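You operate a simulated robot arm through the tools that you are given. There is no shell and no other tool. Be economical: measure what you need, move in short steps, check, and stop when the job is done.

You run a simulated two-armed robot. Do the job below in one go: nothing can be reset, and whatever is moved stays where it is left.

## Task
Fetch the teal spool and set it on the second grey shelf from the bottom. Fetch the purple spool and set it on the top of the blue cart. Take the white bag and put it on the fourth red shelf from the bottom. Open the top left clear drawer. Any order will do. Set down upright: white bag.

The check looks at the end state, three seconds after you hand in, the way a careful person would. Anything else that was tipped, shoved, dropped, spilled or broken makes it a failure.

## Robot
Two 6-joint arms with two-finger parallel grippers on one trunk, on a base that drives. Base frame: it is fixed to the floor where the robot stands at the start and does not move with it; the origin is under the middle of the robot, x ahead of it, y to its left, z up. Lengths are in mm, angles in degrees, forces in N, time in s.
The left shoulder is at the start at [60, 187, 847], the right one opposite. With the tool pointing down near the work surface each hand reaches from about 240 to 620 mm from the robot's upright axis, wherever it stands, measured 20 degrees to its own side. Places, roughly: fourth red shelf [-4300, 7800, 1500]; purple spool (8x8x8 cm) [500, -300, 1600]; second grey shelf [600, 0, 600]; teal spool (8x8x8 cm) [500, -100, 1600]; top left clear drawer [1000, 5100, 1200]; top of the blue cart [-2300, 700, 800]; white bag (13x8x13 cm) [-4200, 7700, 800]. Payload 1.57 kg a hand.
The TCP of each hand is the grasp point between the finger pads, 30 mm short of the fingertips. In the tool frame z runs along the fingers and y along their closing line. Largest opening 110 mm; finger width 24, thickness 12; the body of the gripper, 48 by 112 mm, starts 78 mm behind the TCP.
Orientation is told as [roll, pitch, yaw] about the base's x, y, z axes, in that order, counted from this pose: with the fingers straight down and closing along the base's y, the tool's x points along the base's -x, its y along +y and its z along -z.

## Interface
- The arms move only by the tool drive_tool. It takes "left_plan", "right_plan" or both (then of equal length, played together; a hand with none holds still); each is a list of rows, each an object of numbers (a shift or turn left out is 0, a gripper value left out holds the last): "tx", "ty", "tz": the shift along the tool's x, y, z in m; "ax", "ay", "az": the turn, a rotation vector about the tool's x, y, z in degrees. In form: [{"tx": .., "ty": .., "tz": .., "ax": .., "ay": .., "az": ..}, ...]. A call has 1 to 10 rows; each row is the pose to reach, as a shift and turn from the pose commanded when the call began, along the tool's axes at that moment. "left_jaw" and "right_jaw" are, for a hand that has rows, the finger opening in m, from 0 to 0.11, set as the call begins (left out, the last holds). Each row takes 0.2 s and may step no farther than 50 mm and 8.6 degrees from the row before; otherwise, or with a gripper value out of range, the whole call is refused. Where a pose cannot be reached the arm comes as near as it can. A force on the tool above 40 N (or 10 N above the force at the start of the call, whichever is more), or a blocked arm, ends the call early, and 0.2 s more pass. The fingers move at their own pace (about 153 mm/s each) and stop on an object; they squeeze with about 22 N. The grip force told is the motor's: it shows also when the fingers shut on nothing. Time passes only in rows, and 0.2 s behind the last, so rows that repeat a pose let the fingers close. It gives the time, the measured TCP pose, the force on the tool (base axes), the opening and the grip force at its end, in the units of the frame above (readings bear some noise), with the torque about the TCP (base axes, N m) and any sound that the robot's microphone picked up, and new pictures: "show" is both (left out), scene, wrist or none (wrist: the cameras of the hands that moved).
- Cameras (640 x 400 px; columns grow to the right, rows downward): "scene" is now at [33.1, -13.9, 1436.6]; the picture's right is [-0.18, -0.98, 0.00], its down [-0.32, 0.06, -0.95] and it looks along [0.93, -0.17, -0.32] (base axes); focal length 214 px, centre (320, 200). "left" rides on the left gripper at [70, -16, -141] in its tool frame; the picture's right is [0.23, 0.97, 0.00], its down [-0.86, 0.20, -0.48] and it looks along [-0.47, 0.11, 0.88] (tool axes); focal length 222 px, centre (320, 200). "right" rides on the right gripper at [70, 16, -141] in its tool frame; the picture's right is [-0.23, 0.97, 0.00], its down [-0.86, -0.20, -0.48] and it looks along [-0.47, -0.11, 0.88] (tool axes); focal length 222 px, centre (320, 200). There is no depth. A picture from a camera that has moved, and an enlarged one, comes with that camera's place and axes in the base frame and with its lens.
- move_column(by): slides the trunk up (or, below 0, down) by that many mm; the arms and the scene camera ride with it, the base frame stays. It gives what a move gives, with no picture.
- base_move(legs): drives the robot by 1 to 6 legs, each [ahead, left, turn to the left] in mm, mm and degrees, along the robot's own axes; the way and the turn of a leg run together, so that a leg with both is an arc; at most 1500 mm and 180 degrees a leg. The arms and the cameras ride along, it lands a little off, and it stops where it bumps. It gives what a move gives, and a new picture of the scene camera.
- aim_head(pan, tilt): turns the head with the scene camera to pan (to the left, within 86 degrees either way) and tilt (down, from -29 to 69), counted from straight ahead of the robot. It gives what a move gives, and a new picture of the scene camera.
- enlarge(camera, box): a new picture of the part [left, top, right, bottom] of that camera's present view, enlarged. The clock stands still meanwhile.
- hand_in(): hands the job in; it is judged then, once.

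Go step by step. Nothing tells you exact positions but the pictures and the camera data: compare them with the known pose of the tool, close in by small moves and look again before you grip or let go. The budget is 165 turns and 260 pictures, counting those below and the enlarged ones. Unless the task says otherwise, let go and move clear before handing in.

The tools are called after ">>>" as a command line: name --argument value ..., lists and objects as JSON in quotes. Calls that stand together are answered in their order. drive_tool: Moves the arms, as the interface text tells. Its arguments: {"type":"object","properties":{"left_plan":{"type":"array","items":{"type":"object","properties":{"tx":{"type":"number"},"ty":{"type":"number"},"tz":{"type":"number"},"ax":{"type":"number"},"ay":{"type":"number"},"az":{"type":"number"}}}},"left_jaw":{"type":"number"},"right_plan":{"type":"array","items":{"type":"object","properties":{"tx":{"type":"number"},"ty":{"type":"number"},"tz":{"type":"number"},"ax":{"type":"number"},"ay":{"type":"number"},"az":{"type":"number"}}}},"right_jaw":{"type":"number"},"show":{"type":"string","enum":["both","scene","wrist","none"]}},"required":[]} The other tools are called the same way: move_column (by) slides the trunk up or down; base_move (legs) drives the base; aim_head (pan, tilt) turns the head that bears the scene camera; enlarge (camera, box) takes an enlarged picture of a part of a camera's view; hand_in () hands the job in.

At the start:

```text
clock: 0.0
left_position: [280.5, 21.2, 1000.6]
left_tool_rot: [0.0, 0.0, 0.0]
left_force: [0.1, -0.1, 1.0]
left_moment: [-0.04, -0.01, 0.04]
left_finger_gap: 110.2
left_grasp_force: 0.0
right_position: [321.8, -352.3, 1000.2]
right_tool_rot: [0.0, 0.0, 0.1]
right_force: [0.4, -1.0, 0.1]
right_moment: [0.04, -0.05, -0.03]
right_finger_gap: 109.9
right_grasp_force: 0.1
trunk travel left (down, up): [-475.0, 515.0]
robot x, y, heading: [1.1, 0.3, 0.1]
head pan, tilt: [-10.6, 18.8]
```

scene: 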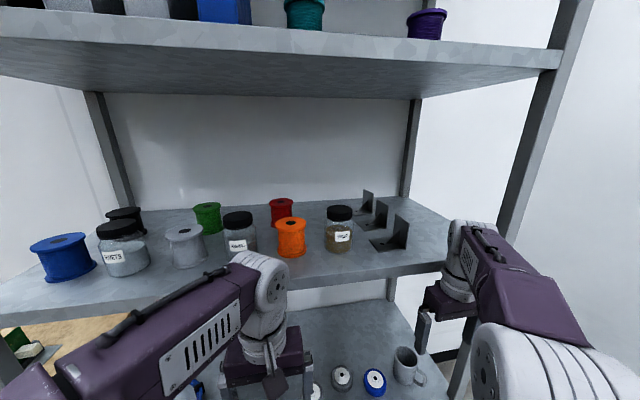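
right: 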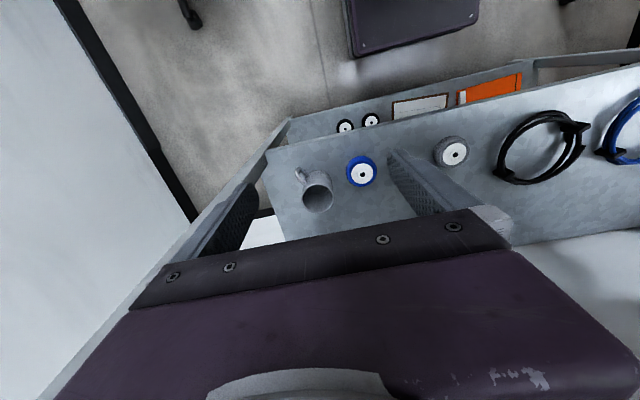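
left: 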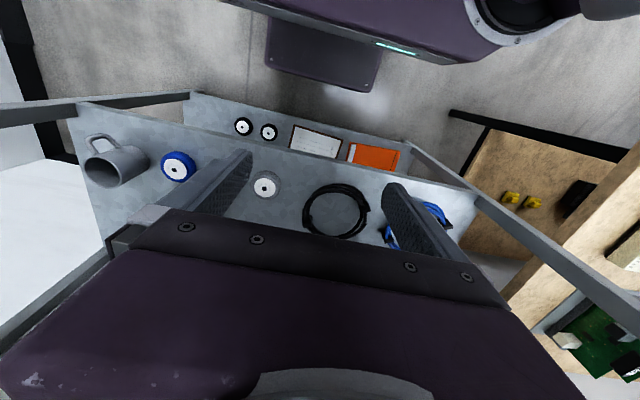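

I see the grey shelving ahead, with the teal and purple spools on its top board. First I back off a little, raise the trunk and look at them.

>>> base_move --legs '[[-200, 0, 0]]'

>>> move_column --by 480

>>> aim_head --pan -10 --tilt 25

```text
clock: 1.6
left_position: [78.5, 19.4, 1000.4]
left_tool_rot: [-0.1, 0.0, -0.3]
left_force: [-0.4, -0.1, 0.2]
left_moment: [-0.02, 0.02, -0.04]
left_finger_gap: 109.9
left_grasp_force: 0.1
right_position: [118.2, -354.0, 999.4]
right_tool_rot: [0.0, 0.0, -0.3]
right_force: [1.1, 0.1, -0.3]
right_moment: [-0.01, -0.03, 0.01]
right_finger_gap: 110.1
right_grasp_force: 0.1
trunk travel left (down, up): [-475.0, 515.0]
robot x, y, heading: [-200.1, -0.6, -0.4]
head pan, tilt: [-10.6, 18.8]
camera scene: at [-169.6, -13.6, 1436.6], right [-0.19, -0.98, 0.0], down [-0.32, 0.06, -0.95], along [0.93, -0.18, -0.32], focal length 214 px, centre (320, 200)
```

scene: 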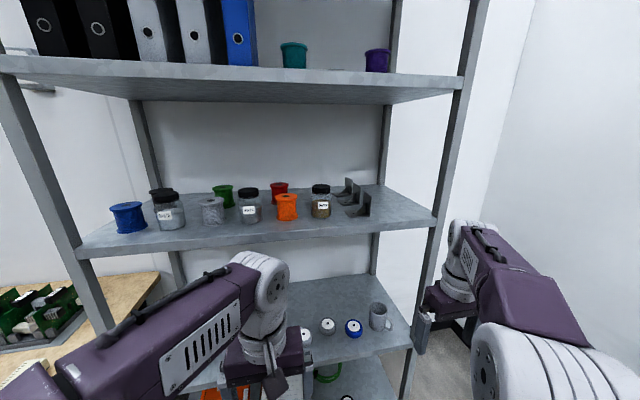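

```text
refused: 480 is not a number from -400 to 400
```

```text
clock: 2.3
left_position: [79.7, 19.9, 1001.2]
left_tool_rot: [0.0, 0.0, -0.3]
left_force: [0.0, 0.5, 0.4]
left_moment: [0.0, 0.01, 0.0]
left_finger_gap: 109.7
left_grasp_force: 0.1
right_position: [120.4, -354.0, 1000.4]
right_tool_rot: [0.0, 0.0, -0.3]
right_force: [-0.7, 0.6, -0.3]
right_moment: [0.01, 0.01, 0.01]
right_finger_gap: 110.0
right_grasp_force: 0.0
trunk travel left (down, up): [-475.0, 515.0]
robot x, y, heading: [-198.0, 2.2, -0.6]
head pan, tilt: [-10.0, 25.0]
camera scene: at [-169.5, -12.4, 1426.6], right [-0.18, -0.98, 0.0], down [-0.42, 0.08, -0.91], along [0.89, -0.16, -0.42], focal length 214 px, centre (320, 200)
```

scene: 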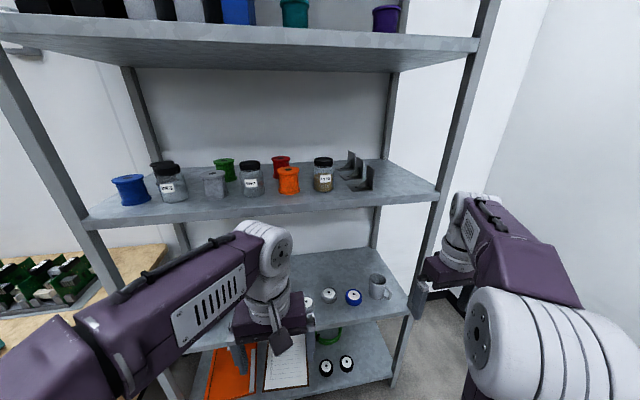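

Four boards: bottom with clipboards, second with mug and tapes, third with jars, top with the spools. I raise the trunk.

>>> move_column --by 400

>>> aim_head --pan -15 --tilt 20

```text
clock: 6.1
left_position: [78.0, 20.1, 1399.6]
left_tool_rot: [0.1, -0.1, -0.2]
left_force: [0.3, 0.2, -0.3]
left_moment: [-0.01, 0.0, -0.05]
left_finger_gap: 110.0
left_grasp_force: 0.0
right_position: [120.0, -353.4, 1400.1]
right_tool_rot: [0.0, 0.0, -0.2]
right_force: [0.4, 0.1, 0.4]
right_moment: [-0.04, 0.0, 0.01]
right_finger_gap: 110.0
right_grasp_force: 0.0
trunk travel left (down, up): [-875.0, 115.0]
robot x, y, heading: [-204.5, -2.6, -0.1]
head pan, tilt: [-10.0, 25.0]
```

```text
clock: 6.8
left_position: [78.2, 20.0, 1400.0]
left_tool_rot: [0.0, 0.0, -0.3]
left_force: [0.1, -0.3, 0.5]
left_moment: [0.01, 0.02, 0.0]
left_finger_gap: 110.1
left_grasp_force: 0.2
right_position: [120.2, -352.9, 1399.4]
right_tool_rot: [0.0, -0.1, -0.3]
right_force: [1.2, -0.1, 0.8]
right_moment: [-0.04, -0.01, 0.02]
right_finger_gap: 110.1
right_grasp_force: 0.0
trunk travel left (down, up): [-875.0, 115.0]
robot x, y, heading: [-202.4, -2.3, -0.2]
head pan, tilt: [-15.0, 20.0]
camera scene: at [-170.4, -20.6, 1834.6], right [-0.26, -0.96, 0.0], down [-0.33, 0.09, -0.94], along [0.91, -0.25, -0.34], focal length 214 px, centre (320, 200)
```

scene: 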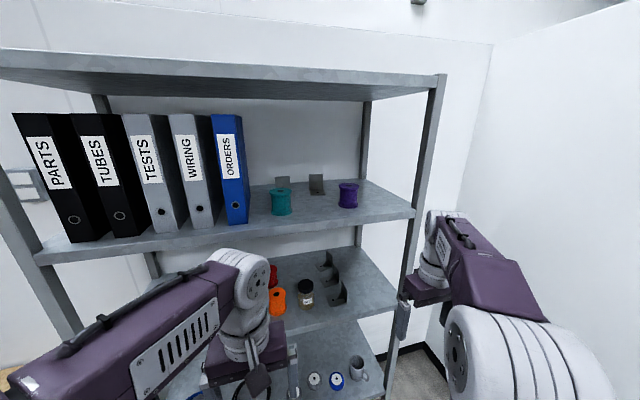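

Triangulating from two views gives teal ≈ [454,-66,1607] and purple ≈ [460,-290,1607]. The shelf's front edge is at x≈355 and the second board at z≈640. I back off and swing both hands to point forward.

>>> base_move --legs '[[-150, 0, 0]]'

>>> drive_tool --left_plan '[{"tx": -0.025, "tz": -0.01, "ay": -8}, {"tx": -0.05, "tz": -0.02, "ay": -16}, {"tx": -0.075, "tz": -0.03, "ay": -24}, {"tx": -0.1, "tz": -0.04, "ay": -32}, {"tx": -0.125, "tz": -0.05, "ay": -40}, {"tx": -0.15, "tz": -0.06, "ay": -48}, {"tx": -0.175, "tz": -0.07, "ay": -56}, {"tx": -0.2, "tz": -0.08, "ay": -64}, {"tx": -0.225, "tz": -0.09, "ay": -72}, {"tx": -0.25, "tz": -0.1, "ay": -80}]' --right_plan '[{"tx": -0.02, "tz": -0.01, "ay": -8}, {"tx": -0.04, "tz": -0.02, "ay": -16}, {"tx": -0.06, "tz": -0.03, "ay": -24}, {"tx": -0.08, "tz": -0.04, "ay": -32}, {"tx": -0.1, "tz": -0.05, "ay": -40}, {"tx": -0.12, "tz": -0.06, "ay": -48}, {"tx": -0.14, "tz": -0.07, "ay": -56}, {"tx": -0.16, "tz": -0.08, "ay": -64}, {"tx": -0.18, "tz": -0.09, "ay": -72}, {"tx": -0.2, "tz": -0.1, "ay": -80}]' --show "both"

```text
clock: 8.1
left_position: [-64.4, 22.4, 1399.0]
left_tool_rot: [0.0, 0.2, -0.3]
left_force: [0.0, 0.3, 0.0]
left_moment: [0.01, 0.06, 0.02]
left_finger_gap: 110.1
left_grasp_force: 0.1
right_position: [-23.4, -353.4, 1399.5]
right_tool_rot: [0.0, 0.2, -0.3]
right_force: [0.6, 0.3, -0.5]
right_moment: [-0.03, 0.02, -0.01]
right_finger_gap: 110.0
right_grasp_force: 0.0
trunk travel left (down, up): [-875.0, 115.0]
robot x, y, heading: [-347.7, -1.0, -0.1]
head pan, tilt: [-15.0, 20.0]
camera scene: at [-313.3, -19.8, 1834.5], right [-0.26, -0.96, 0.0], down [-0.33, 0.09, -0.94], along [0.91, -0.25, -0.34], focal length 214 px, centre (320, 200)
```

scene: 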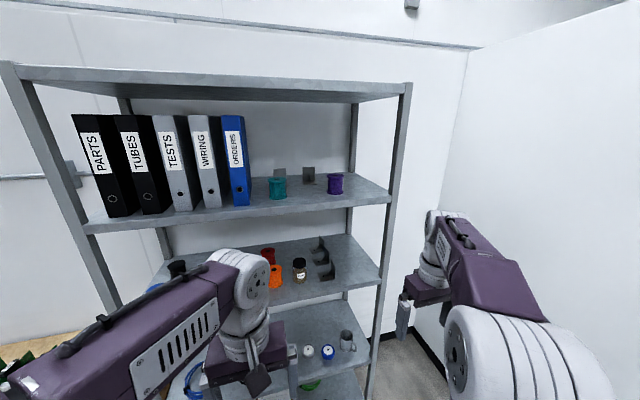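

```text
clock: 10.3
left_position: [184.2, 20.9, 1497.8]
left_tool_rot: [0.1, -80.0, -0.4]
left_force: [0.9, 0.2, 0.1]
left_moment: [0.04, 0.01, 0.0]
left_finger_gap: 109.8
left_grasp_force: 0.0
right_position: [175.1, -356.7, 1497.2]
right_tool_rot: [0.4, -79.9, -0.7]
right_force: [0.4, 0.7, -0.4]
right_moment: [0.03, -0.01, 0.03]
right_finger_gap: 109.9
right_grasp_force: 0.0
trunk travel left (down, up): [-875.0, 115.0]
robot x, y, heading: [-352.5, 2.9, -0.3]
head pan, tilt: [-15.0, 20.0]
camera scene: at [-314.9, -20.9, 1834.6], right [-0.26, -0.96, 0.0], down [-0.33, 0.09, -0.94], along [0.91, -0.25, -0.34], focal length 214 px, centre (320, 200)
camera right: at [23.8, -338.0, 1452.3], right [0.05, 0.97, 0.22], down [-0.32, -0.2, 0.93], along [0.95, -0.11, 0.3], focal length 222 px, centre (320, 200)
camera left: at [32.9, 4.3, 1453.3], right [-0.03, 0.97, -0.22], down [-0.32, 0.2, 0.93], along [0.95, 0.1, 0.3], focal length 222 px, centre (320, 200)
```

scene: 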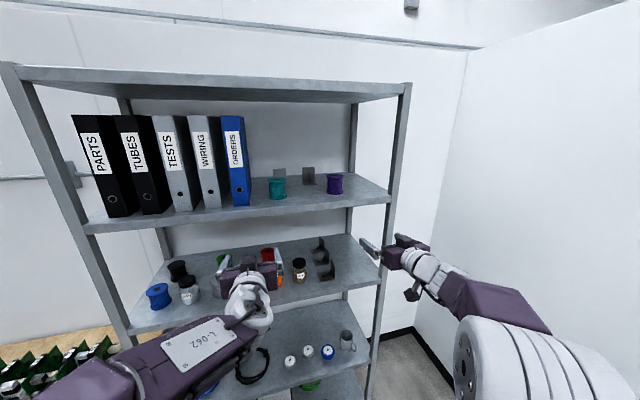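
right: 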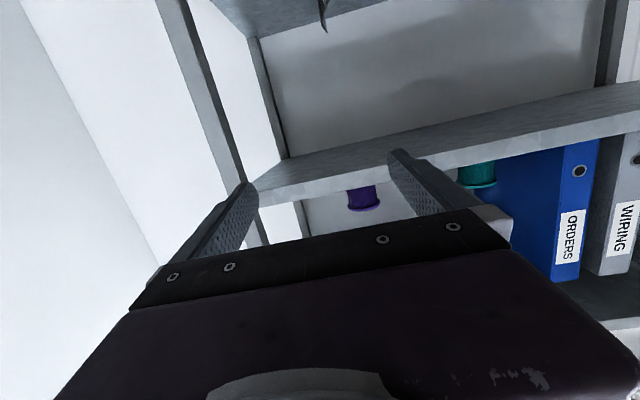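
left: 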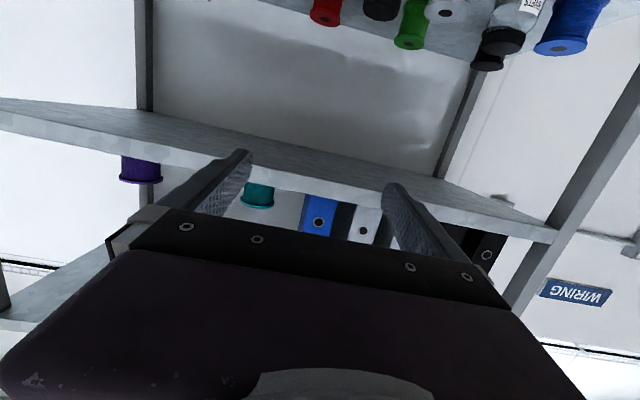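

The new view confirms those positions. I raise the trunk to spool height and line the hands up in y.

>>> move_column --by 108

>>> drive_tool --left_plan '[{"ty": -0.045}, {"ty": -0.089}, {"ty": -0.089}]' --right_plan '[{"ty": 0.033}, {"ty": 0.066}, {"ty": 0.066}]' --show "none"

>>> base_move --legs '[[150, 0, 0.3]]'

>>> drive_tool --left_plan '[{"ty": 0}]' --right_plan '[{"ty": 0}]' --show "wrist"

```text
clock: 11.7
left_position: [181.9, 21.2, 1606.7]
left_tool_rot: [0.0, -80.0, -0.2]
left_force: [-0.2, 0.0, -0.5]
left_moment: [-0.01, 0.02, 0.03]
left_finger_gap: 110.0
left_grasp_force: 0.0
right_position: [172.7, -354.6, 1606.0]
right_tool_rot: [0.1, -80.0, -0.4]
right_force: [0.3, 0.1, 0.3]
right_moment: [-0.02, 0.05, -0.02]
right_finger_gap: 110.2
right_grasp_force: 0.0
trunk travel left (down, up): [-983.0, 7.0]
robot x, y, heading: [-346.9, 2.8, -0.0]
head pan, tilt: [-15.0, 20.0]
```

```text
clock: 12.5
left_position: [179.6, -63.6, 1609.4]
left_tool_rot: [-0.2, -79.9, -0.1]
left_force: [-0.6, -0.3, -0.1]
left_moment: [0.0, 0.02, 0.0]
left_finger_gap: 110.1
left_grasp_force: 0.0
right_position: [171.8, -291.7, 1606.1]
right_tool_rot: [0.0, -80.0, -0.3]
right_force: [0.3, -0.4, 0.3]
right_moment: [0.0, 0.01, -0.01]
right_finger_gap: 109.9
right_grasp_force: 0.0
trunk travel left (down, up): [-983.0, 7.0]
robot x, y, heading: [-346.8, -0.1, -0.3]
head pan, tilt: [-15.0, 20.0]
```

```text
clock: 13.9
left_position: [320.1, -59.8, 1610.4]
left_tool_rot: [-0.2, -80.1, 0.4]
left_force: [0.0, 0.0, -0.1]
left_moment: [0.0, 0.0, 0.0]
left_finger_gap: 109.8
left_grasp_force: 0.0
right_position: [313.3, -286.9, 1607.1]
right_tool_rot: [0.2, -80.1, 0.1]
right_force: [0.3, 0.0, 0.5]
right_moment: [0.0, 0.01, -0.02]
right_finger_gap: 110.1
right_grasp_force: 0.1
trunk travel left (down, up): [-983.0, 7.0]
robot x, y, heading: [-206.8, -0.1, 0.2]
head pan, tilt: [-15.0, 20.0]
camera scene: at [-180.0, -19.8, 1942.8], right [-0.26, -0.97, 0.0], down [-0.33, 0.09, -0.94], along [0.91, -0.24, -0.34], focal length 214 px, centre (320, 200)
```

scene: 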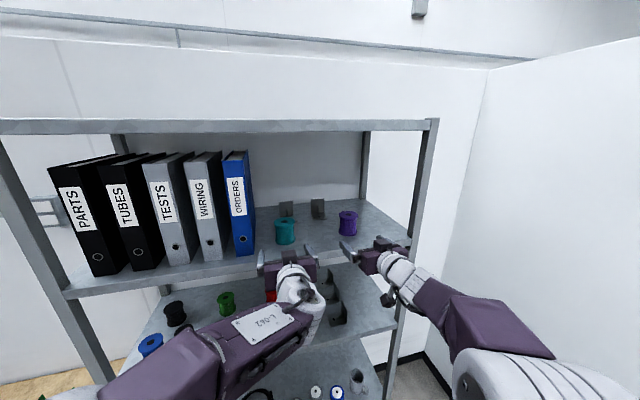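

```text
clock: 14.3
left_position: [325.9, -58.9, 1607.9]
left_tool_rot: [-0.2, -80.0, 0.4]
left_force: [0.3, -0.9, 0.3]
left_moment: [0.01, 0.0, 0.02]
left_finger_gap: 109.9
left_grasp_force: 0.1
right_position: [321.1, -287.2, 1605.9]
right_tool_rot: [0.0, -79.9, 0.2]
right_force: [0.7, -0.1, 0.4]
right_moment: [-0.03, -0.02, -0.03]
right_finger_gap: 109.9
right_grasp_force: 0.1
trunk travel left (down, up): [-983.0, 7.0]
robot x, y, heading: [-207.3, 0.8, 0.3]
head pan, tilt: [-15.0, 20.0]
camera right: at [170.0, -270.6, 1561.0], right [0.04, 0.97, 0.22], down [-0.32, -0.2, 0.93], along [0.95, -0.11, 0.31], focal length 222 px, centre (320, 200)
camera left: at [175.6, -77.5, 1562.6], right [-0.04, 0.97, -0.22], down [-0.32, 0.2, 0.93], along [0.95, 0.11, 0.3], focal length 222 px, centre (320, 200)
```

right: 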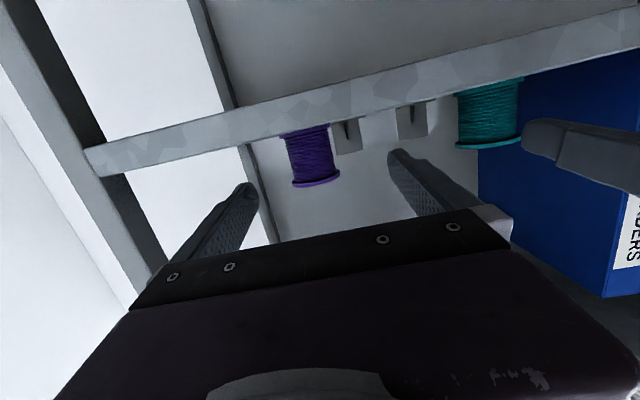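
left: 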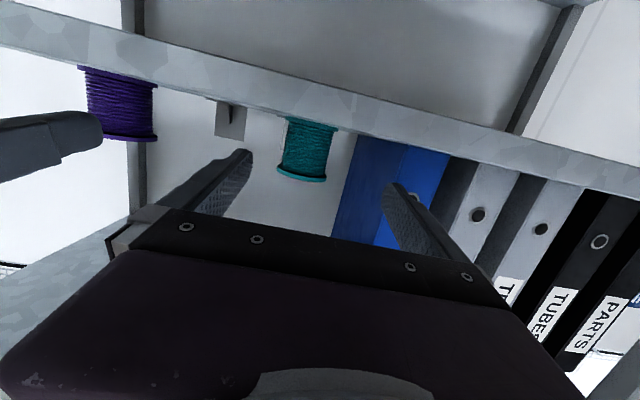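

The upside-down wrist views put the spools slightly further back and lower: teal ≈ [480,-74,1592], purple ≈ [480,-302,1595]. I correct and close in partway.

>>> drive_tool --left_plan '[{"tx": 0.012, "ty": -0.015}, {"tz": 0.031, "tx": 0.006, "ty": -0.015}, {"tz": 0.061, "tx": 0.0014, "ty": -0.015}, {"tz": 0.061, "tx": 0.0014, "ty": -0.015}]' --right_plan '[{"tx": 0.012, "ty": -0.015}, {"tz": 0.031, "tx": 0.006, "ty": -0.015}, {"tz": 0.061, "tx": 0.0014, "ty": -0.015}, {"tz": 0.061, "tx": 0.0014, "ty": -0.015}]'

>>> enlarge --camera "scene" --box '[230, 180, 430, 305]'

```text
clock: 15.3
left_position: [383.9, -77.3, 1599.4]
left_tool_rot: [-0.2, -80.1, 0.4]
left_force: [0.2, -0.5, -0.1]
left_moment: [0.02, 0.01, -0.01]
left_finger_gap: 109.8
left_grasp_force: 0.0
right_position: [376.1, -301.4, 1595.1]
right_tool_rot: [0.0, -80.0, 0.2]
right_force: [-0.7, 0.6, -0.5]
right_moment: [-0.01, 0.0, 0.0]
right_finger_gap: 109.9
right_grasp_force: 0.0
trunk travel left (down, up): [-983.0, 7.0]
robot x, y, heading: [-204.4, 2.6, 0.3]
head pan, tilt: [-15.0, 20.0]
camera scene: at [-175.9, -19.4, 1942.7], right [-0.26, -0.97, 0.0], down [-0.33, 0.09, -0.94], along [0.91, -0.24, -0.34], focal length 214 px, centre (320, 200)
camera right: at [225.8, -285.3, 1550.6], right [0.04, 0.97, 0.22], down [-0.32, -0.2, 0.92], along [0.95, -0.11, 0.31], focal length 222 px, centre (320, 200)
camera left: at [232.7, -95.1, 1553.2], right [-0.04, 0.97, -0.22], down [-0.32, 0.2, 0.92], along [0.94, 0.11, 0.31], focal length 222 px, centre (320, 200)
```

scene: 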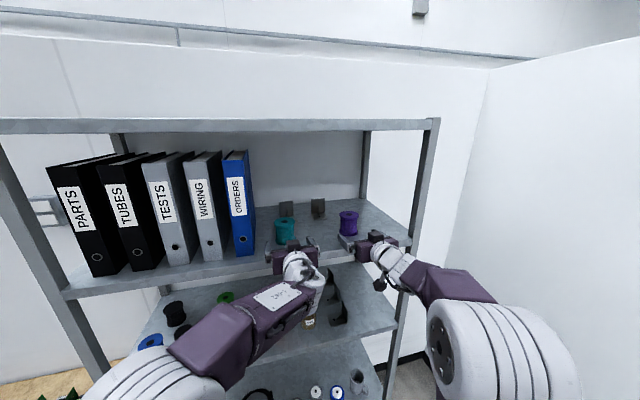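
right: 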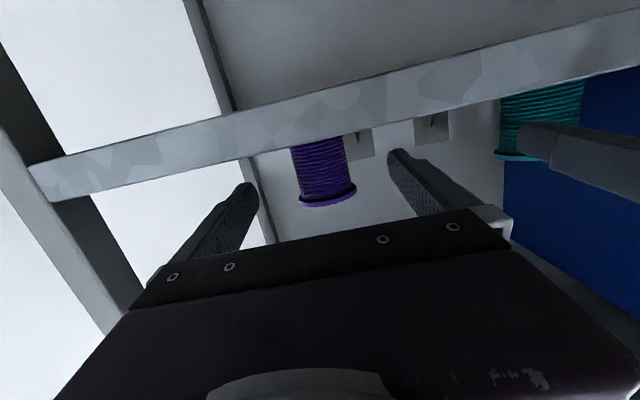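
left: 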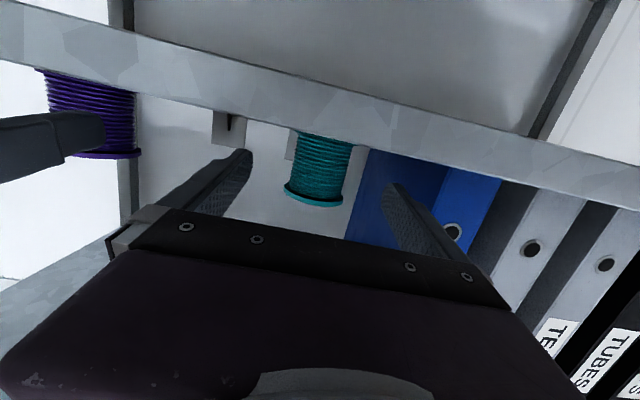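

```text
3.20 times, centred on (330, 242) of scene
camera zoom: at [-175.9, -19.4, 1942.7], right [-0.26, -0.97, 0.0], down [-0.33, 0.09, -0.94], along [0.91, -0.24, -0.34], focal length 686 px, centre (288, 64)
```

zoom: 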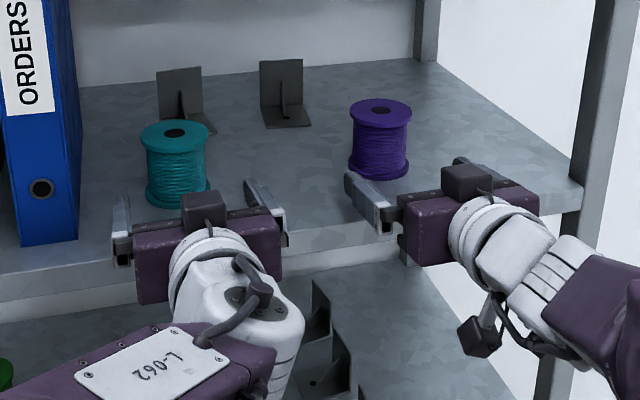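

The fingers straddle the line to each spool. I advance both hands about 98 mm around the spools.

>>> drive_tool --left_plan '[{"tz": 0.032, "tx": -0.002, "ty": 0.005}, {"tz": 0.065, "tx": -0.007, "ty": 0.006}, {"tz": 0.0974, "tx": -0.0121, "ty": 0.006}, {"tz": 0.0974, "tx": -0.0121, "ty": 0.006}]' --right_plan '[{"tz": 0.032, "tx": -0.004}, {"tz": 0.065, "tx": -0.009}, {"tz": 0.097, "tx": -0.014}, {"tz": 0.097, "tx": -0.014}]' --show "wrist"

>>> enlarge --camera "scene" --box '[230, 180, 430, 305]'

```text
clock: 16.3
left_position: [480.0, -68.5, 1593.4]
left_tool_rot: [-0.2, -79.9, 0.3]
left_force: [0.4, 0.3, 0.6]
left_moment: [-0.03, -0.01, 0.0]
left_finger_gap: 110.0
left_grasp_force: 0.1
right_position: [475.4, -300.0, 1590.6]
right_tool_rot: [0.1, -80.1, 0.1]
right_force: [-0.6, 0.0, 0.0]
right_moment: [0.01, -0.01, 0.01]
right_finger_gap: 109.8
right_grasp_force: 0.0
trunk travel left (down, up): [-983.0, 7.0]
robot x, y, heading: [-206.8, 1.5, -0.0]
head pan, tilt: [-15.0, 20.0]
camera right: at [324.4, -284.4, 1545.5], right [0.04, 0.97, 0.22], down [-0.32, -0.2, 0.93], along [0.95, -0.11, 0.31], focal length 222 px, centre (320, 200)
camera left: at [330.2, -86.9, 1548.1], right [-0.04, 0.97, -0.22], down [-0.32, 0.2, 0.93], along [0.95, 0.11, 0.31], focal length 222 px, centre (320, 200)
```

right: 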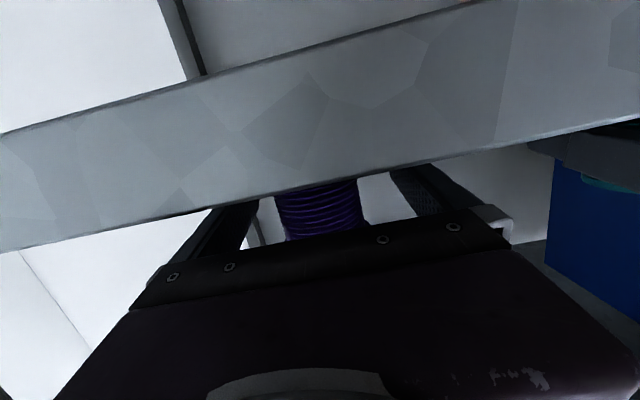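
left: 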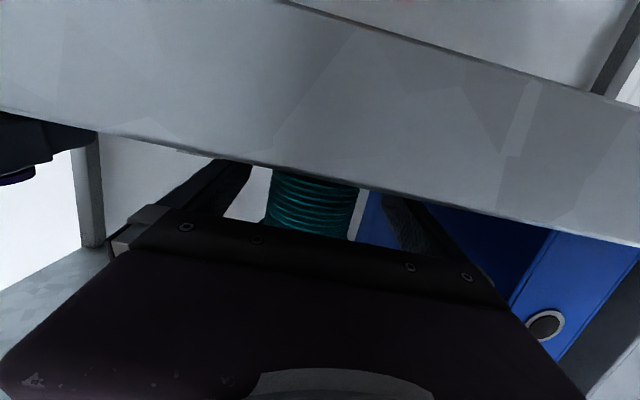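

```text
3.20 times, centred on (330, 242) of scene
camera zoom: at [-174.9, -19.7, 1942.7], right [-0.26, -0.97, 0.0], down [-0.33, 0.09, -0.94], along [0.91, -0.24, -0.34], focal length 686 px, centre (288, 64)
```

zoom: 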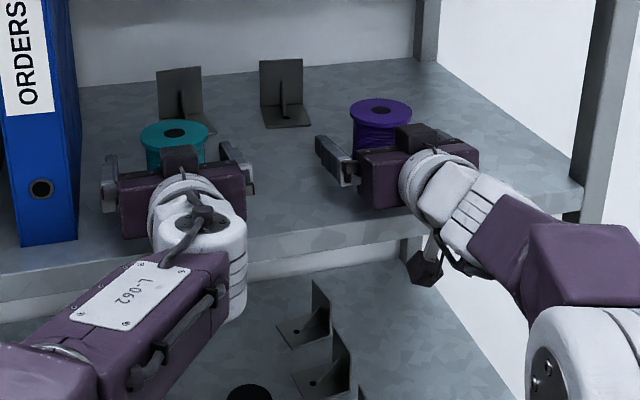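

Both spools sit between the fingers. I close both hands and watch the opening.

>>> drive_tool --left_plan '[{"tz": 0}, {"tz": 0}, {"tz": 0}]' --right_plan '[{"tz": 0}, {"tz": 0}, {"tz": 0}]' --left_jaw 0.04 --right_jaw 0.04 --show "none"

>>> enlarge --camera "scene" --box '[230, 180, 430, 305]'

```text
clock: 17.1
left_position: [482.5, -69.5, 1593.4]
left_tool_rot: [-0.2, -80.0, 0.4]
left_force: [1.5, 0.7, 2.0]
left_moment: [0.05, -0.06, -0.02]
left_finger_gap: 60.6
left_grasp_force: 21.7
right_position: [476.1, -300.0, 1589.8]
right_tool_rot: [0.1, -79.9, 0.2]
right_force: [1.5, -0.4, 2.4]
right_moment: [-0.11, -0.04, -0.02]
right_finger_gap: 60.2
right_grasp_force: 22.0
trunk travel left (down, up): [-983.0, 7.0]
robot x, y, heading: [-206.3, -0.2, -0.1]
head pan, tilt: [-15.0, 20.0]
```

```text
3.20 times, centred on (330, 242) of scene
camera zoom: at [-173.6, -19.8, 1942.7], right [-0.26, -0.97, 0.0], down [-0.33, 0.09, -0.94], along [0.91, -0.24, -0.34], focal length 686 px, centre (288, 64)
```

zoom: 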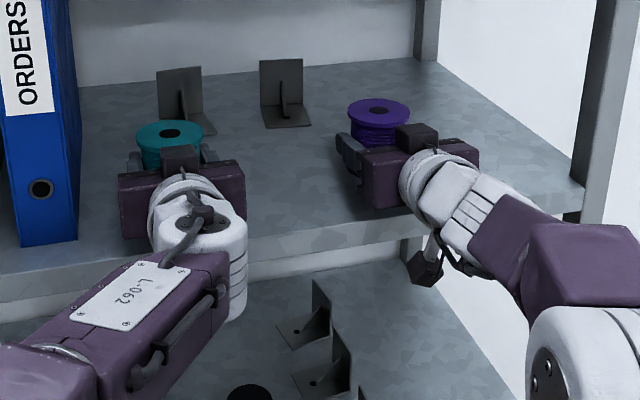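

Both hands hold 60 mm cores. I lift 30 mm straight up, then back away.

>>> drive_tool --left_plan '[{"tx": -0.015, "tz": -0.0026}, {"tx": -0.03, "tz": -0.0052}, {"tx": -0.03, "tz": -0.0052}]' --right_plan '[{"tx": -0.015, "tz": -0.0026}, {"tx": -0.03, "tz": -0.0052}, {"tx": -0.03, "tz": -0.0052}]' --show "none"

>>> base_move --legs '[[-320, 0, 0]]'

```text
clock: 17.9
left_position: [485.2, -68.3, 1623.6]
left_tool_rot: [0.0, -80.0, 0.3]
left_force: [0.2, 0.1, -0.5]
left_moment: [-0.03, -0.03, -0.01]
left_finger_gap: 61.0
left_grasp_force: 21.9
right_position: [477.2, -301.2, 1620.5]
right_tool_rot: [0.1, -79.9, 0.1]
right_force: [0.0, 0.9, 0.3]
right_moment: [0.01, 0.02, -0.01]
right_finger_gap: 60.4
right_grasp_force: 22.2
trunk travel left (down, up): [-983.0, 7.0]
robot x, y, heading: [-204.3, 1.6, 0.2]
head pan, tilt: [-15.0, 20.0]
```

```text
clock: 20.0
left_position: [170.0, -69.8, 1621.8]
left_tool_rot: [-0.1, -79.7, 0.4]
left_force: [0.2, -0.1, -3.2]
left_moment: [-0.04, -0.06, 0.0]
left_finger_gap: 60.4
left_grasp_force: 22.3
right_position: [164.5, -301.6, 1617.7]
right_tool_rot: [0.2, -79.8, 0.2]
right_force: [0.6, -0.4, -3.3]
right_moment: [0.01, -0.01, 0.01]
right_finger_gap: 60.4
right_grasp_force: 22.2
trunk travel left (down, up): [-983.0, 7.0]
robot x, y, heading: [-520.7, 3.2, 0.1]
head pan, tilt: [-15.0, 20.0]
camera scene: at [-485.1, -21.6, 1942.5], right [-0.25, -0.97, 0.0], down [-0.33, 0.09, -0.94], along [0.91, -0.24, -0.35], focal length 214 px, centre (320, 200)
```

scene: 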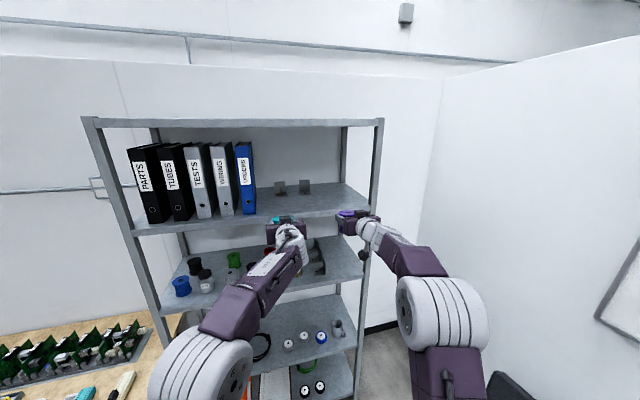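

Both spools are out in hand. I lower the trunk and look at the second board for a free spot.

>>> move_column --by -400

>>> move_column --by -400

>>> aim_head --pan 0 --tilt 32

```text
clock: 23.8
left_position: [167.3, -69.0, 1222.6]
left_tool_rot: [-0.2, -80.0, 0.3]
left_force: [-0.5, -0.2, -2.6]
left_moment: [-0.04, -0.03, -0.03]
left_finger_gap: 60.7
left_grasp_force: 22.3
right_position: [159.5, -302.8, 1220.0]
right_tool_rot: [0.1, -79.9, 0.1]
right_force: [0.4, 0.1, -3.1]
right_moment: [0.0, 0.01, 0.01]
right_finger_gap: 60.4
right_grasp_force: 22.0
trunk travel left (down, up): [-583.0, 407.0]
robot x, y, heading: [-523.3, 1.3, 0.1]
head pan, tilt: [-15.0, 20.0]
```

```text
clock: 27.7
left_position: [165.9, -69.2, 824.1]
left_tool_rot: [0.0, -79.9, 0.4]
left_force: [0.2, 0.3, -2.7]
left_moment: [0.02, -0.01, 0.01]
left_finger_gap: 60.8
left_grasp_force: 22.3
right_position: [159.8, -302.0, 820.0]
right_tool_rot: [0.1, -79.8, 0.3]
right_force: [-0.2, -0.2, -3.3]
right_moment: [0.0, -0.01, 0.02]
right_finger_gap: 60.4
right_grasp_force: 21.7
trunk travel left (down, up): [-183.0, 807.0]
robot x, y, heading: [-519.9, 1.2, 0.4]
head pan, tilt: [-15.0, 20.0]
```

```text
clock: 28.4
left_position: [166.8, -67.7, 822.6]
left_tool_rot: [-0.2, -79.9, 0.4]
left_force: [0.3, 0.8, -3.4]
left_moment: [0.02, -0.02, 0.03]
left_finger_gap: 60.4
left_grasp_force: 21.9
right_position: [159.5, -300.5, 819.6]
right_tool_rot: [0.0, -79.8, 0.1]
right_force: [0.0, 0.3, -2.6]
right_moment: [-0.02, 0.0, -0.01]
right_finger_gap: 60.2
right_grasp_force: 22.1
trunk travel left (down, up): [-183.0, 807.0]
robot x, y, heading: [-521.9, -3.3, 0.4]
head pan, tilt: [0.0, 32.0]
camera scene: at [-491.4, 2.8, 1123.5], right [0.01, -1.0, 0.0], down [-0.53, 0.0, -0.85], along [0.85, 0.0, -0.53], focal length 214 px, centre (320, 200)
```

scene: 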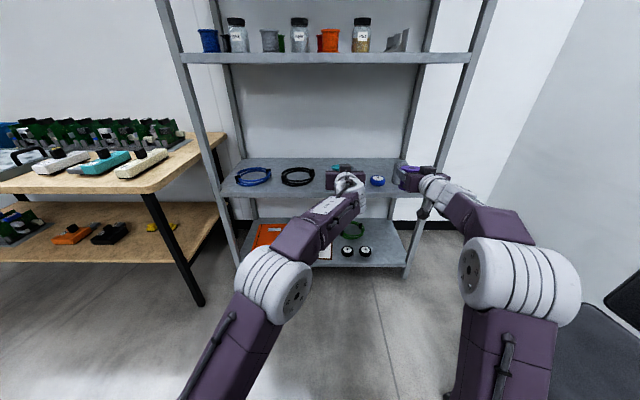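

>>> enlarge --camera "scene" --box '[210, 135, 450, 285]'

```text
2.67 times, centred on (330, 210) of scene
camera zoom: at [-491.4, 2.8, 1123.5], right [0.01, -1.0, 0.0], down [-0.53, 0.0, -0.85], along [0.85, 0.0, -0.53], focal length 572 px, centre (293, 173)
```

zoom: 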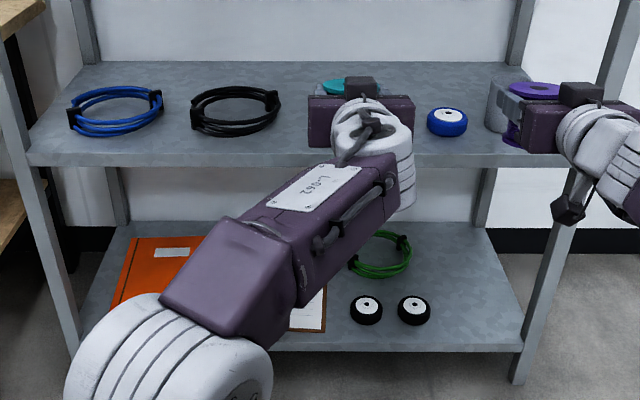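

Something on the board is hidden behind the left hand. I raise the trunk a bit to see that part of the shelf.

>>> move_column --by 300

>>> aim_head --pan 0 --tilt 40

>>> enlarge --camera "left" --box '[0, 0, 640, 400]'

```text
clock: 31.4
left_position: [167.7, -69.0, 1122.9]
left_tool_rot: [-0.1, -80.0, 0.4]
left_force: [0.2, -0.4, -2.3]
left_moment: [0.02, -0.03, 0.01]
left_finger_gap: 60.6
left_grasp_force: 21.7
right_position: [160.2, -301.0, 1119.2]
right_tool_rot: [0.0, -79.9, 0.1]
right_force: [-0.8, 0.5, -3.4]
right_moment: [-0.02, 0.0, -0.03]
right_finger_gap: 60.4
right_grasp_force: 22.0
trunk travel left (down, up): [-483.0, 507.0]
robot x, y, heading: [-528.3, -0.4, 0.4]
head pan, tilt: [0.0, 32.0]
```

```text
clock: 32.1
left_position: [164.9, -68.1, 1123.2]
left_tool_rot: [-0.1, -79.9, 0.4]
left_force: [-1.4, 0.0, -2.8]
left_moment: [0.04, 0.01, 0.04]
left_finger_gap: 60.9
left_grasp_force: 21.9
right_position: [159.0, -301.2, 1119.5]
right_tool_rot: [0.1, -79.8, 0.2]
right_force: [0.0, 0.0, -3.0]
right_moment: [-0.03, 0.01, -0.02]
right_finger_gap: 59.9
right_grasp_force: 21.9
trunk travel left (down, up): [-483.0, 507.0]
robot x, y, heading: [-523.8, -2.5, 0.2]
head pan, tilt: [0.0, 40.0]
camera scene: at [-495.7, 2.7, 1411.2], right [0.01, -1.0, 0.0], down [-0.64, 0.0, -0.77], along [0.77, 0.0, -0.64], focal length 214 px, centre (320, 200)
```

scene: 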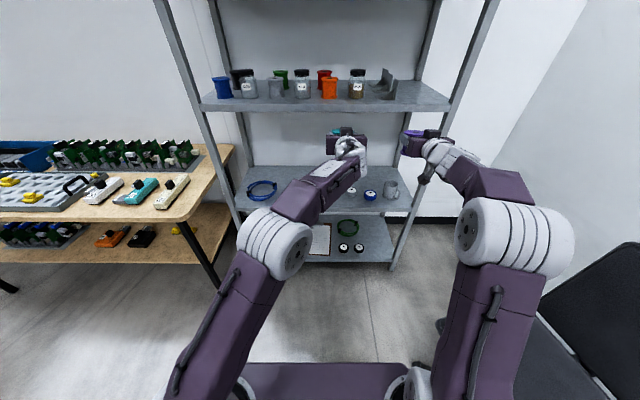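

```text
1.00 times, centred on (320, 200) of left (not enlarged: the box is as wide or as high as the picture)
camera zoom: at [15.5, -87.1, 1078.0], right [-0.05, 0.97, -0.22], down [-0.32, 0.2, 0.93], along [0.95, 0.11, 0.3], focal length 222 px, centre (320, 200)
```

zoom: 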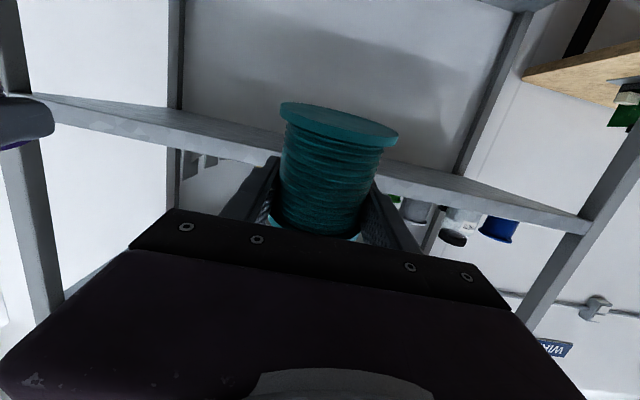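

>>> enlarge --camera "scene" --box '[240, 150, 432, 270]'

```text
3.33 times, centred on (336, 210) of scene
camera zoom: at [-495.7, 2.7, 1411.2], right [0.01, -1.0, 0.0], down [-0.64, 0.0, -0.77], along [0.77, 0.0, -0.64], focal length 715 px, centre (267, 167)
```

zoom: 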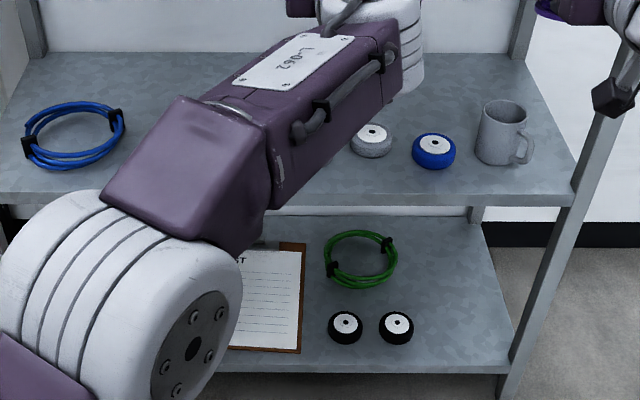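

The grey tape is at about [496,-181] and the black cable spans y≈25..200, so there is a free gap around y≈-60, x≈440. I pull the right hand back, lower the trunk and look.

>>> drive_tool --right_plan '[{"tz": -0.0492, "tx": 0.0087}, {"tz": -0.0984, "tx": 0.0174}, {"tz": -0.1476, "tx": 0.0261}, {"tz": -0.1968, "tx": 0.0348}, {"tz": -0.246, "tx": 0.0435}, {"tz": -0.246, "tx": 0.0435}]' --show "none"

>>> move_column --by -400

>>> base_move --legs '[[180, 0, -0.3]]'

```text
clock: 33.5
left_position: [166.8, -68.3, 1121.7]
left_tool_rot: [0.0, -80.0, 0.3]
left_force: [-0.4, -1.0, -3.7]
left_moment: [-0.03, -0.07, 0.05]
left_finger_gap: 60.9
left_grasp_force: 21.6
right_position: [-83.5, -310.2, 1115.6]
right_tool_rot: [0.4, -79.9, 0.0]
right_force: [-0.7, -0.1, -3.1]
right_moment: [0.01, -0.01, -0.02]
right_finger_gap: 60.1
right_grasp_force: 21.7
right hand out of reach, approached as far as the arm can: row 5, 6
trunk travel left (down, up): [-483.0, 507.0]
robot x, y, heading: [-519.5, -1.4, 0.3]
head pan, tilt: [0.0, 40.0]
```

```text
clock: 37.4
left_position: [165.3, -68.9, 722.2]
left_tool_rot: [-0.1, -80.0, 0.4]
left_force: [-1.0, 0.3, -3.8]
left_moment: [0.03, -0.03, 0.0]
left_finger_gap: 60.5
left_grasp_force: 21.9
right_position: [-83.6, -309.7, 716.6]
right_tool_rot: [0.2, -79.9, 0.3]
right_force: [-0.7, 0.1, -3.0]
right_moment: [0.0, 0.02, 0.01]
right_finger_gap: 60.4
right_grasp_force: 22.0
trunk travel left (down, up): [-83.0, 907.0]
robot x, y, heading: [-521.2, -0.4, 0.3]
head pan, tilt: [0.0, 40.0]
```

```text
clock: 38.9
left_position: [348.0, -67.8, 723.9]
left_tool_rot: [0.0, -79.9, 0.4]
left_force: [-0.1, 0.8, -3.4]
left_moment: [0.02, 0.0, 0.01]
left_finger_gap: 60.7
left_grasp_force: 22.3
right_position: [97.0, -309.3, 715.1]
right_tool_rot: [0.2, -79.9, 0.2]
right_force: [0.0, -0.2, -2.4]
right_moment: [-0.04, 0.02, -0.02]
right_finger_gap: 60.2
right_grasp_force: 22.2
trunk travel left (down, up): [-83.0, 907.0]
robot x, y, heading: [-343.9, 0.1, 0.2]
head pan, tilt: [0.0, 40.0]
camera scene: at [-314.5, 3.8, 1011.2], right [0.01, -1.0, 0.0], down [-0.64, 0.0, -0.77], along [0.77, 0.0, -0.64], focal length 214 px, centre (320, 200)
```

scene: 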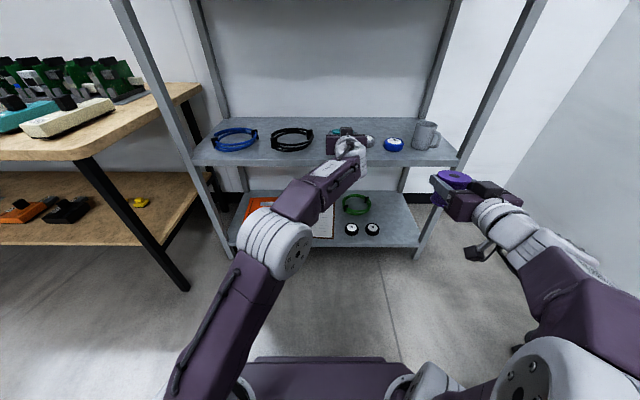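

>>> enlarge --camera "scene" --box '[260, 100, 452, 220]'

>>> enlarge --camera "left" --box '[0, 0, 640, 400]'

```text
3.33 times, centred on (356, 160) of scene
camera zoom: at [-314.5, 3.8, 1011.2], right [0.01, -1.0, 0.0], down [-0.64, 0.0, -0.77], along [0.77, 0.0, -0.64], focal length 715 px, centre (200, 333)
```

zoom: 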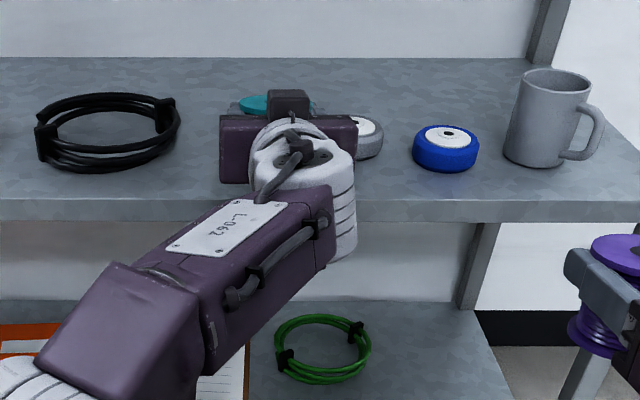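

```text
1.00 times, centred on (320, 200) of left (not enlarged: the box is as wide or as high as the picture)
camera zoom: at [196.7, -86.4, 678.0], right [-0.04, 0.97, -0.22], down [-0.32, 0.2, 0.93], along [0.95, 0.11, 0.3], focal length 222 px, centre (320, 200)
```

zoom: 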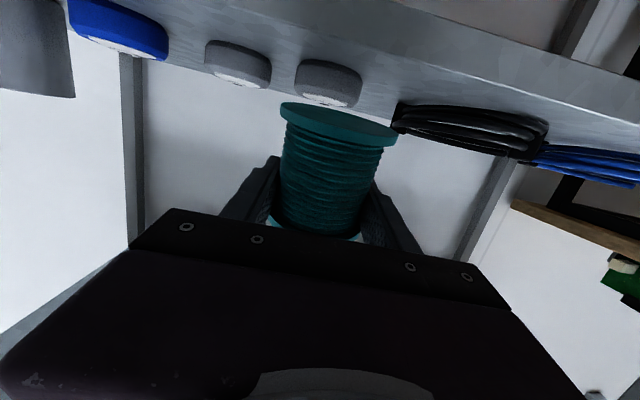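

There are two grey tapes, one right behind the spool, and cross-checking three views puts the board at z≈605 with its edge at x≈397. The best free spot is front, between the tape (y≈-75) and the black cable: target x≈445, y≈5.

>>> drive_tool --left_plan '[{"ty": 0.037}, {"ty": 0.073}, {"ty": 0.073}]' --show "none"

>>> base_move --legs '[[95, 0, 0]]'

>>> drive_tool --left_plan '[{"tz": 0}]' --show "wrist"

>>> enlarge --camera "scene" --box '[240, 60, 432, 180]'

```text
clock: 39.7
left_position: [348.2, 6.4, 724.4]
left_tool_rot: [-0.3, -79.9, 0.5]
left_force: [-0.2, 0.4, -3.5]
left_moment: [0.04, -0.04, -0.05]
left_finger_gap: 60.5
left_grasp_force: 22.0
right_position: [96.8, -309.4, 716.2]
right_tool_rot: [0.2, -79.9, 0.2]
right_force: [0.3, 0.6, -3.1]
right_moment: [0.04, 0.0, -0.03]
right_finger_gap: 60.2
right_grasp_force: 22.2
trunk travel left (down, up): [-83.0, 907.0]
robot x, y, heading: [-344.8, 1.6, 0.2]
head pan, tilt: [0.0, 40.0]
```

```text
clock: 40.8
left_position: [439.9, 4.5, 724.3]
left_tool_rot: [-0.1, -79.9, 0.2]
left_force: [-0.2, -0.4, -2.8]
left_moment: [0.02, -0.02, -0.01]
left_finger_gap: 60.5
left_grasp_force: 22.2
right_position: [187.9, -309.5, 716.1]
right_tool_rot: [0.2, -79.9, 0.0]
right_force: [0.2, 0.0, -3.6]
right_moment: [-0.02, -0.03, 0.01]
right_finger_gap: 60.1
right_grasp_force: 22.2
trunk travel left (down, up): [-83.0, 907.0]
robot x, y, heading: [-244.2, 0.8, 0.3]
head pan, tilt: [0.0, 40.0]
camera scene: at [-221.6, 4.1, 1011.2], right [0.0, -1.0, 0.0], down [-0.64, 0.0, -0.77], along [0.77, 0.0, -0.64], focal length 214 px, centre (320, 200)
```

scene: 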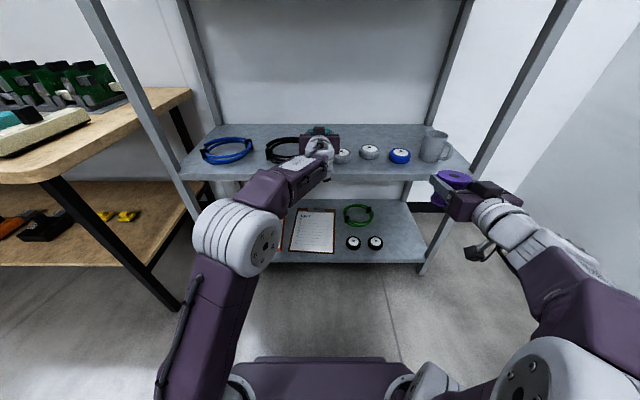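

```text
clock: 41.2
left_position: [441.2, 4.5, 723.4]
left_tool_rot: [-0.1, -79.9, 0.1]
left_force: [-0.4, 0.1, -2.5]
left_moment: [-0.01, -0.01, 0.0]
left_finger_gap: 60.5
left_grasp_force: 22.1
right_position: [189.6, -310.2, 714.5]
right_tool_rot: [0.2, -79.8, -0.2]
right_force: [-0.3, 0.4, -3.3]
right_moment: [-0.05, -0.03, -0.02]
right_finger_gap: 60.4
right_grasp_force: 21.8
trunk travel left (down, up): [-83.0, 907.0]
robot x, y, heading: [-249.8, 0.9, 0.4]
head pan, tilt: [0.0, 40.0]
camera left: at [289.9, -13.2, 678.4], right [-0.04, 0.97, -0.22], down [-0.32, 0.2, 0.93], along [0.95, 0.11, 0.3], focal length 222 px, centre (320, 200)
```

left: 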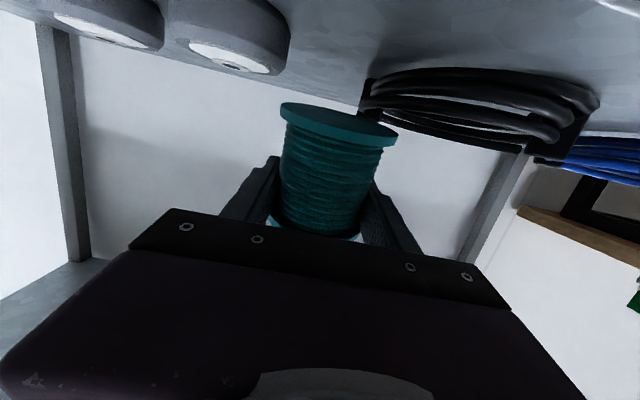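

```text
3.33 times, centred on (336, 120) of scene
camera zoom: at [-221.7, 4.1, 1011.2], right [0.0, -1.0, 0.0], down [-0.64, 0.0, -0.77], along [0.77, 0.0, -0.64], focal length 715 px, centre (267, 467)
```

zoom: 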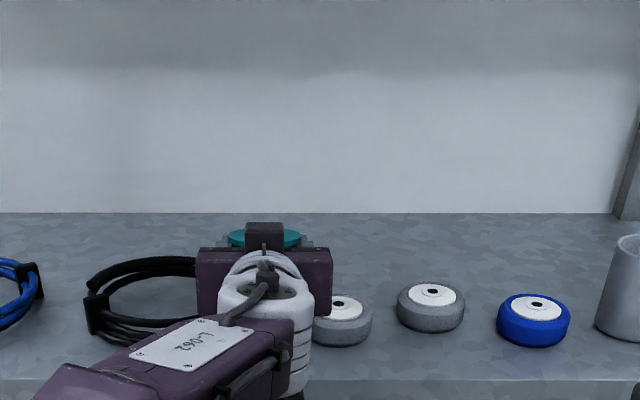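

I shift to y≈18 to give equal clearance and lower to just above the board.

>>> drive_tool --left_plan '[{"ty": 0.014}, {"ty": 0.014, "tx": 0.0246, "tz": 0.0063}, {"ty": 0.014, "tx": 0.0443, "tz": 0.0098}, {"ty": 0.014, "tx": 0.064, "tz": 0.0133}, {"ty": 0.014, "tx": 0.064, "tz": 0.0133}]' --show "wrist"

>>> enlarge --camera "scene" --box '[240, 60, 432, 180]'

```text
clock: 42.2
left_position: [440.9, 18.1, 676.8]
left_tool_rot: [0.7, -81.9, -0.2]
left_force: [4.7, 0.3, 11.7]
left_moment: [0.4, -0.44, -0.18]
left_finger_gap: 60.5
left_grasp_force: 22.2
right_position: [188.3, -310.1, 715.9]
right_tool_rot: [0.6, -80.0, -0.4]
right_force: [0.1, 0.2, -3.5]
right_moment: [0.02, 0.0, -0.01]
right_finger_gap: 60.4
right_grasp_force: 22.4
trunk travel left (down, up): [-83.0, 907.0]
robot x, y, heading: [-251.0, -0.9, 0.2]
head pan, tilt: [0.0, 40.0]
stopped in row 5 (left hand): the force on the tool passed its limit at 45 N (the readings are from after the stop); the commanded pose is now the measured one
camera left: at [292.8, 0.5, 626.6], right [-0.04, 0.97, -0.22], down [-0.35, 0.2, 0.91], along [0.93, 0.11, 0.34], focal length 222 px, centre (320, 200)
```

left: 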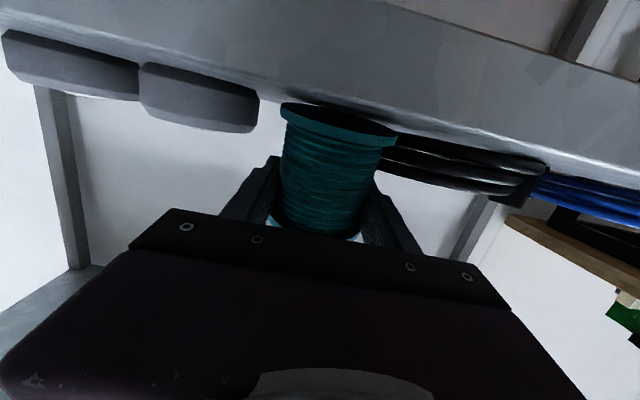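

```text
3.33 times, centred on (336, 120) of scene
camera zoom: at [-223.1, 3.9, 1011.3], right [0.0, -1.0, 0.0], down [-0.64, 0.0, -0.77], along [0.77, 0.0, -0.64], focal length 715 px, centre (267, 467)
```

zoom: 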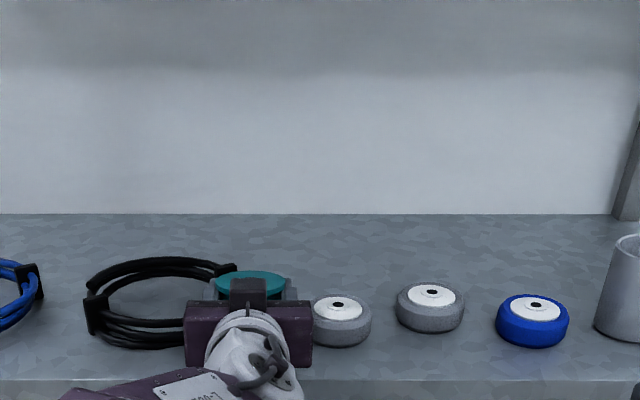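

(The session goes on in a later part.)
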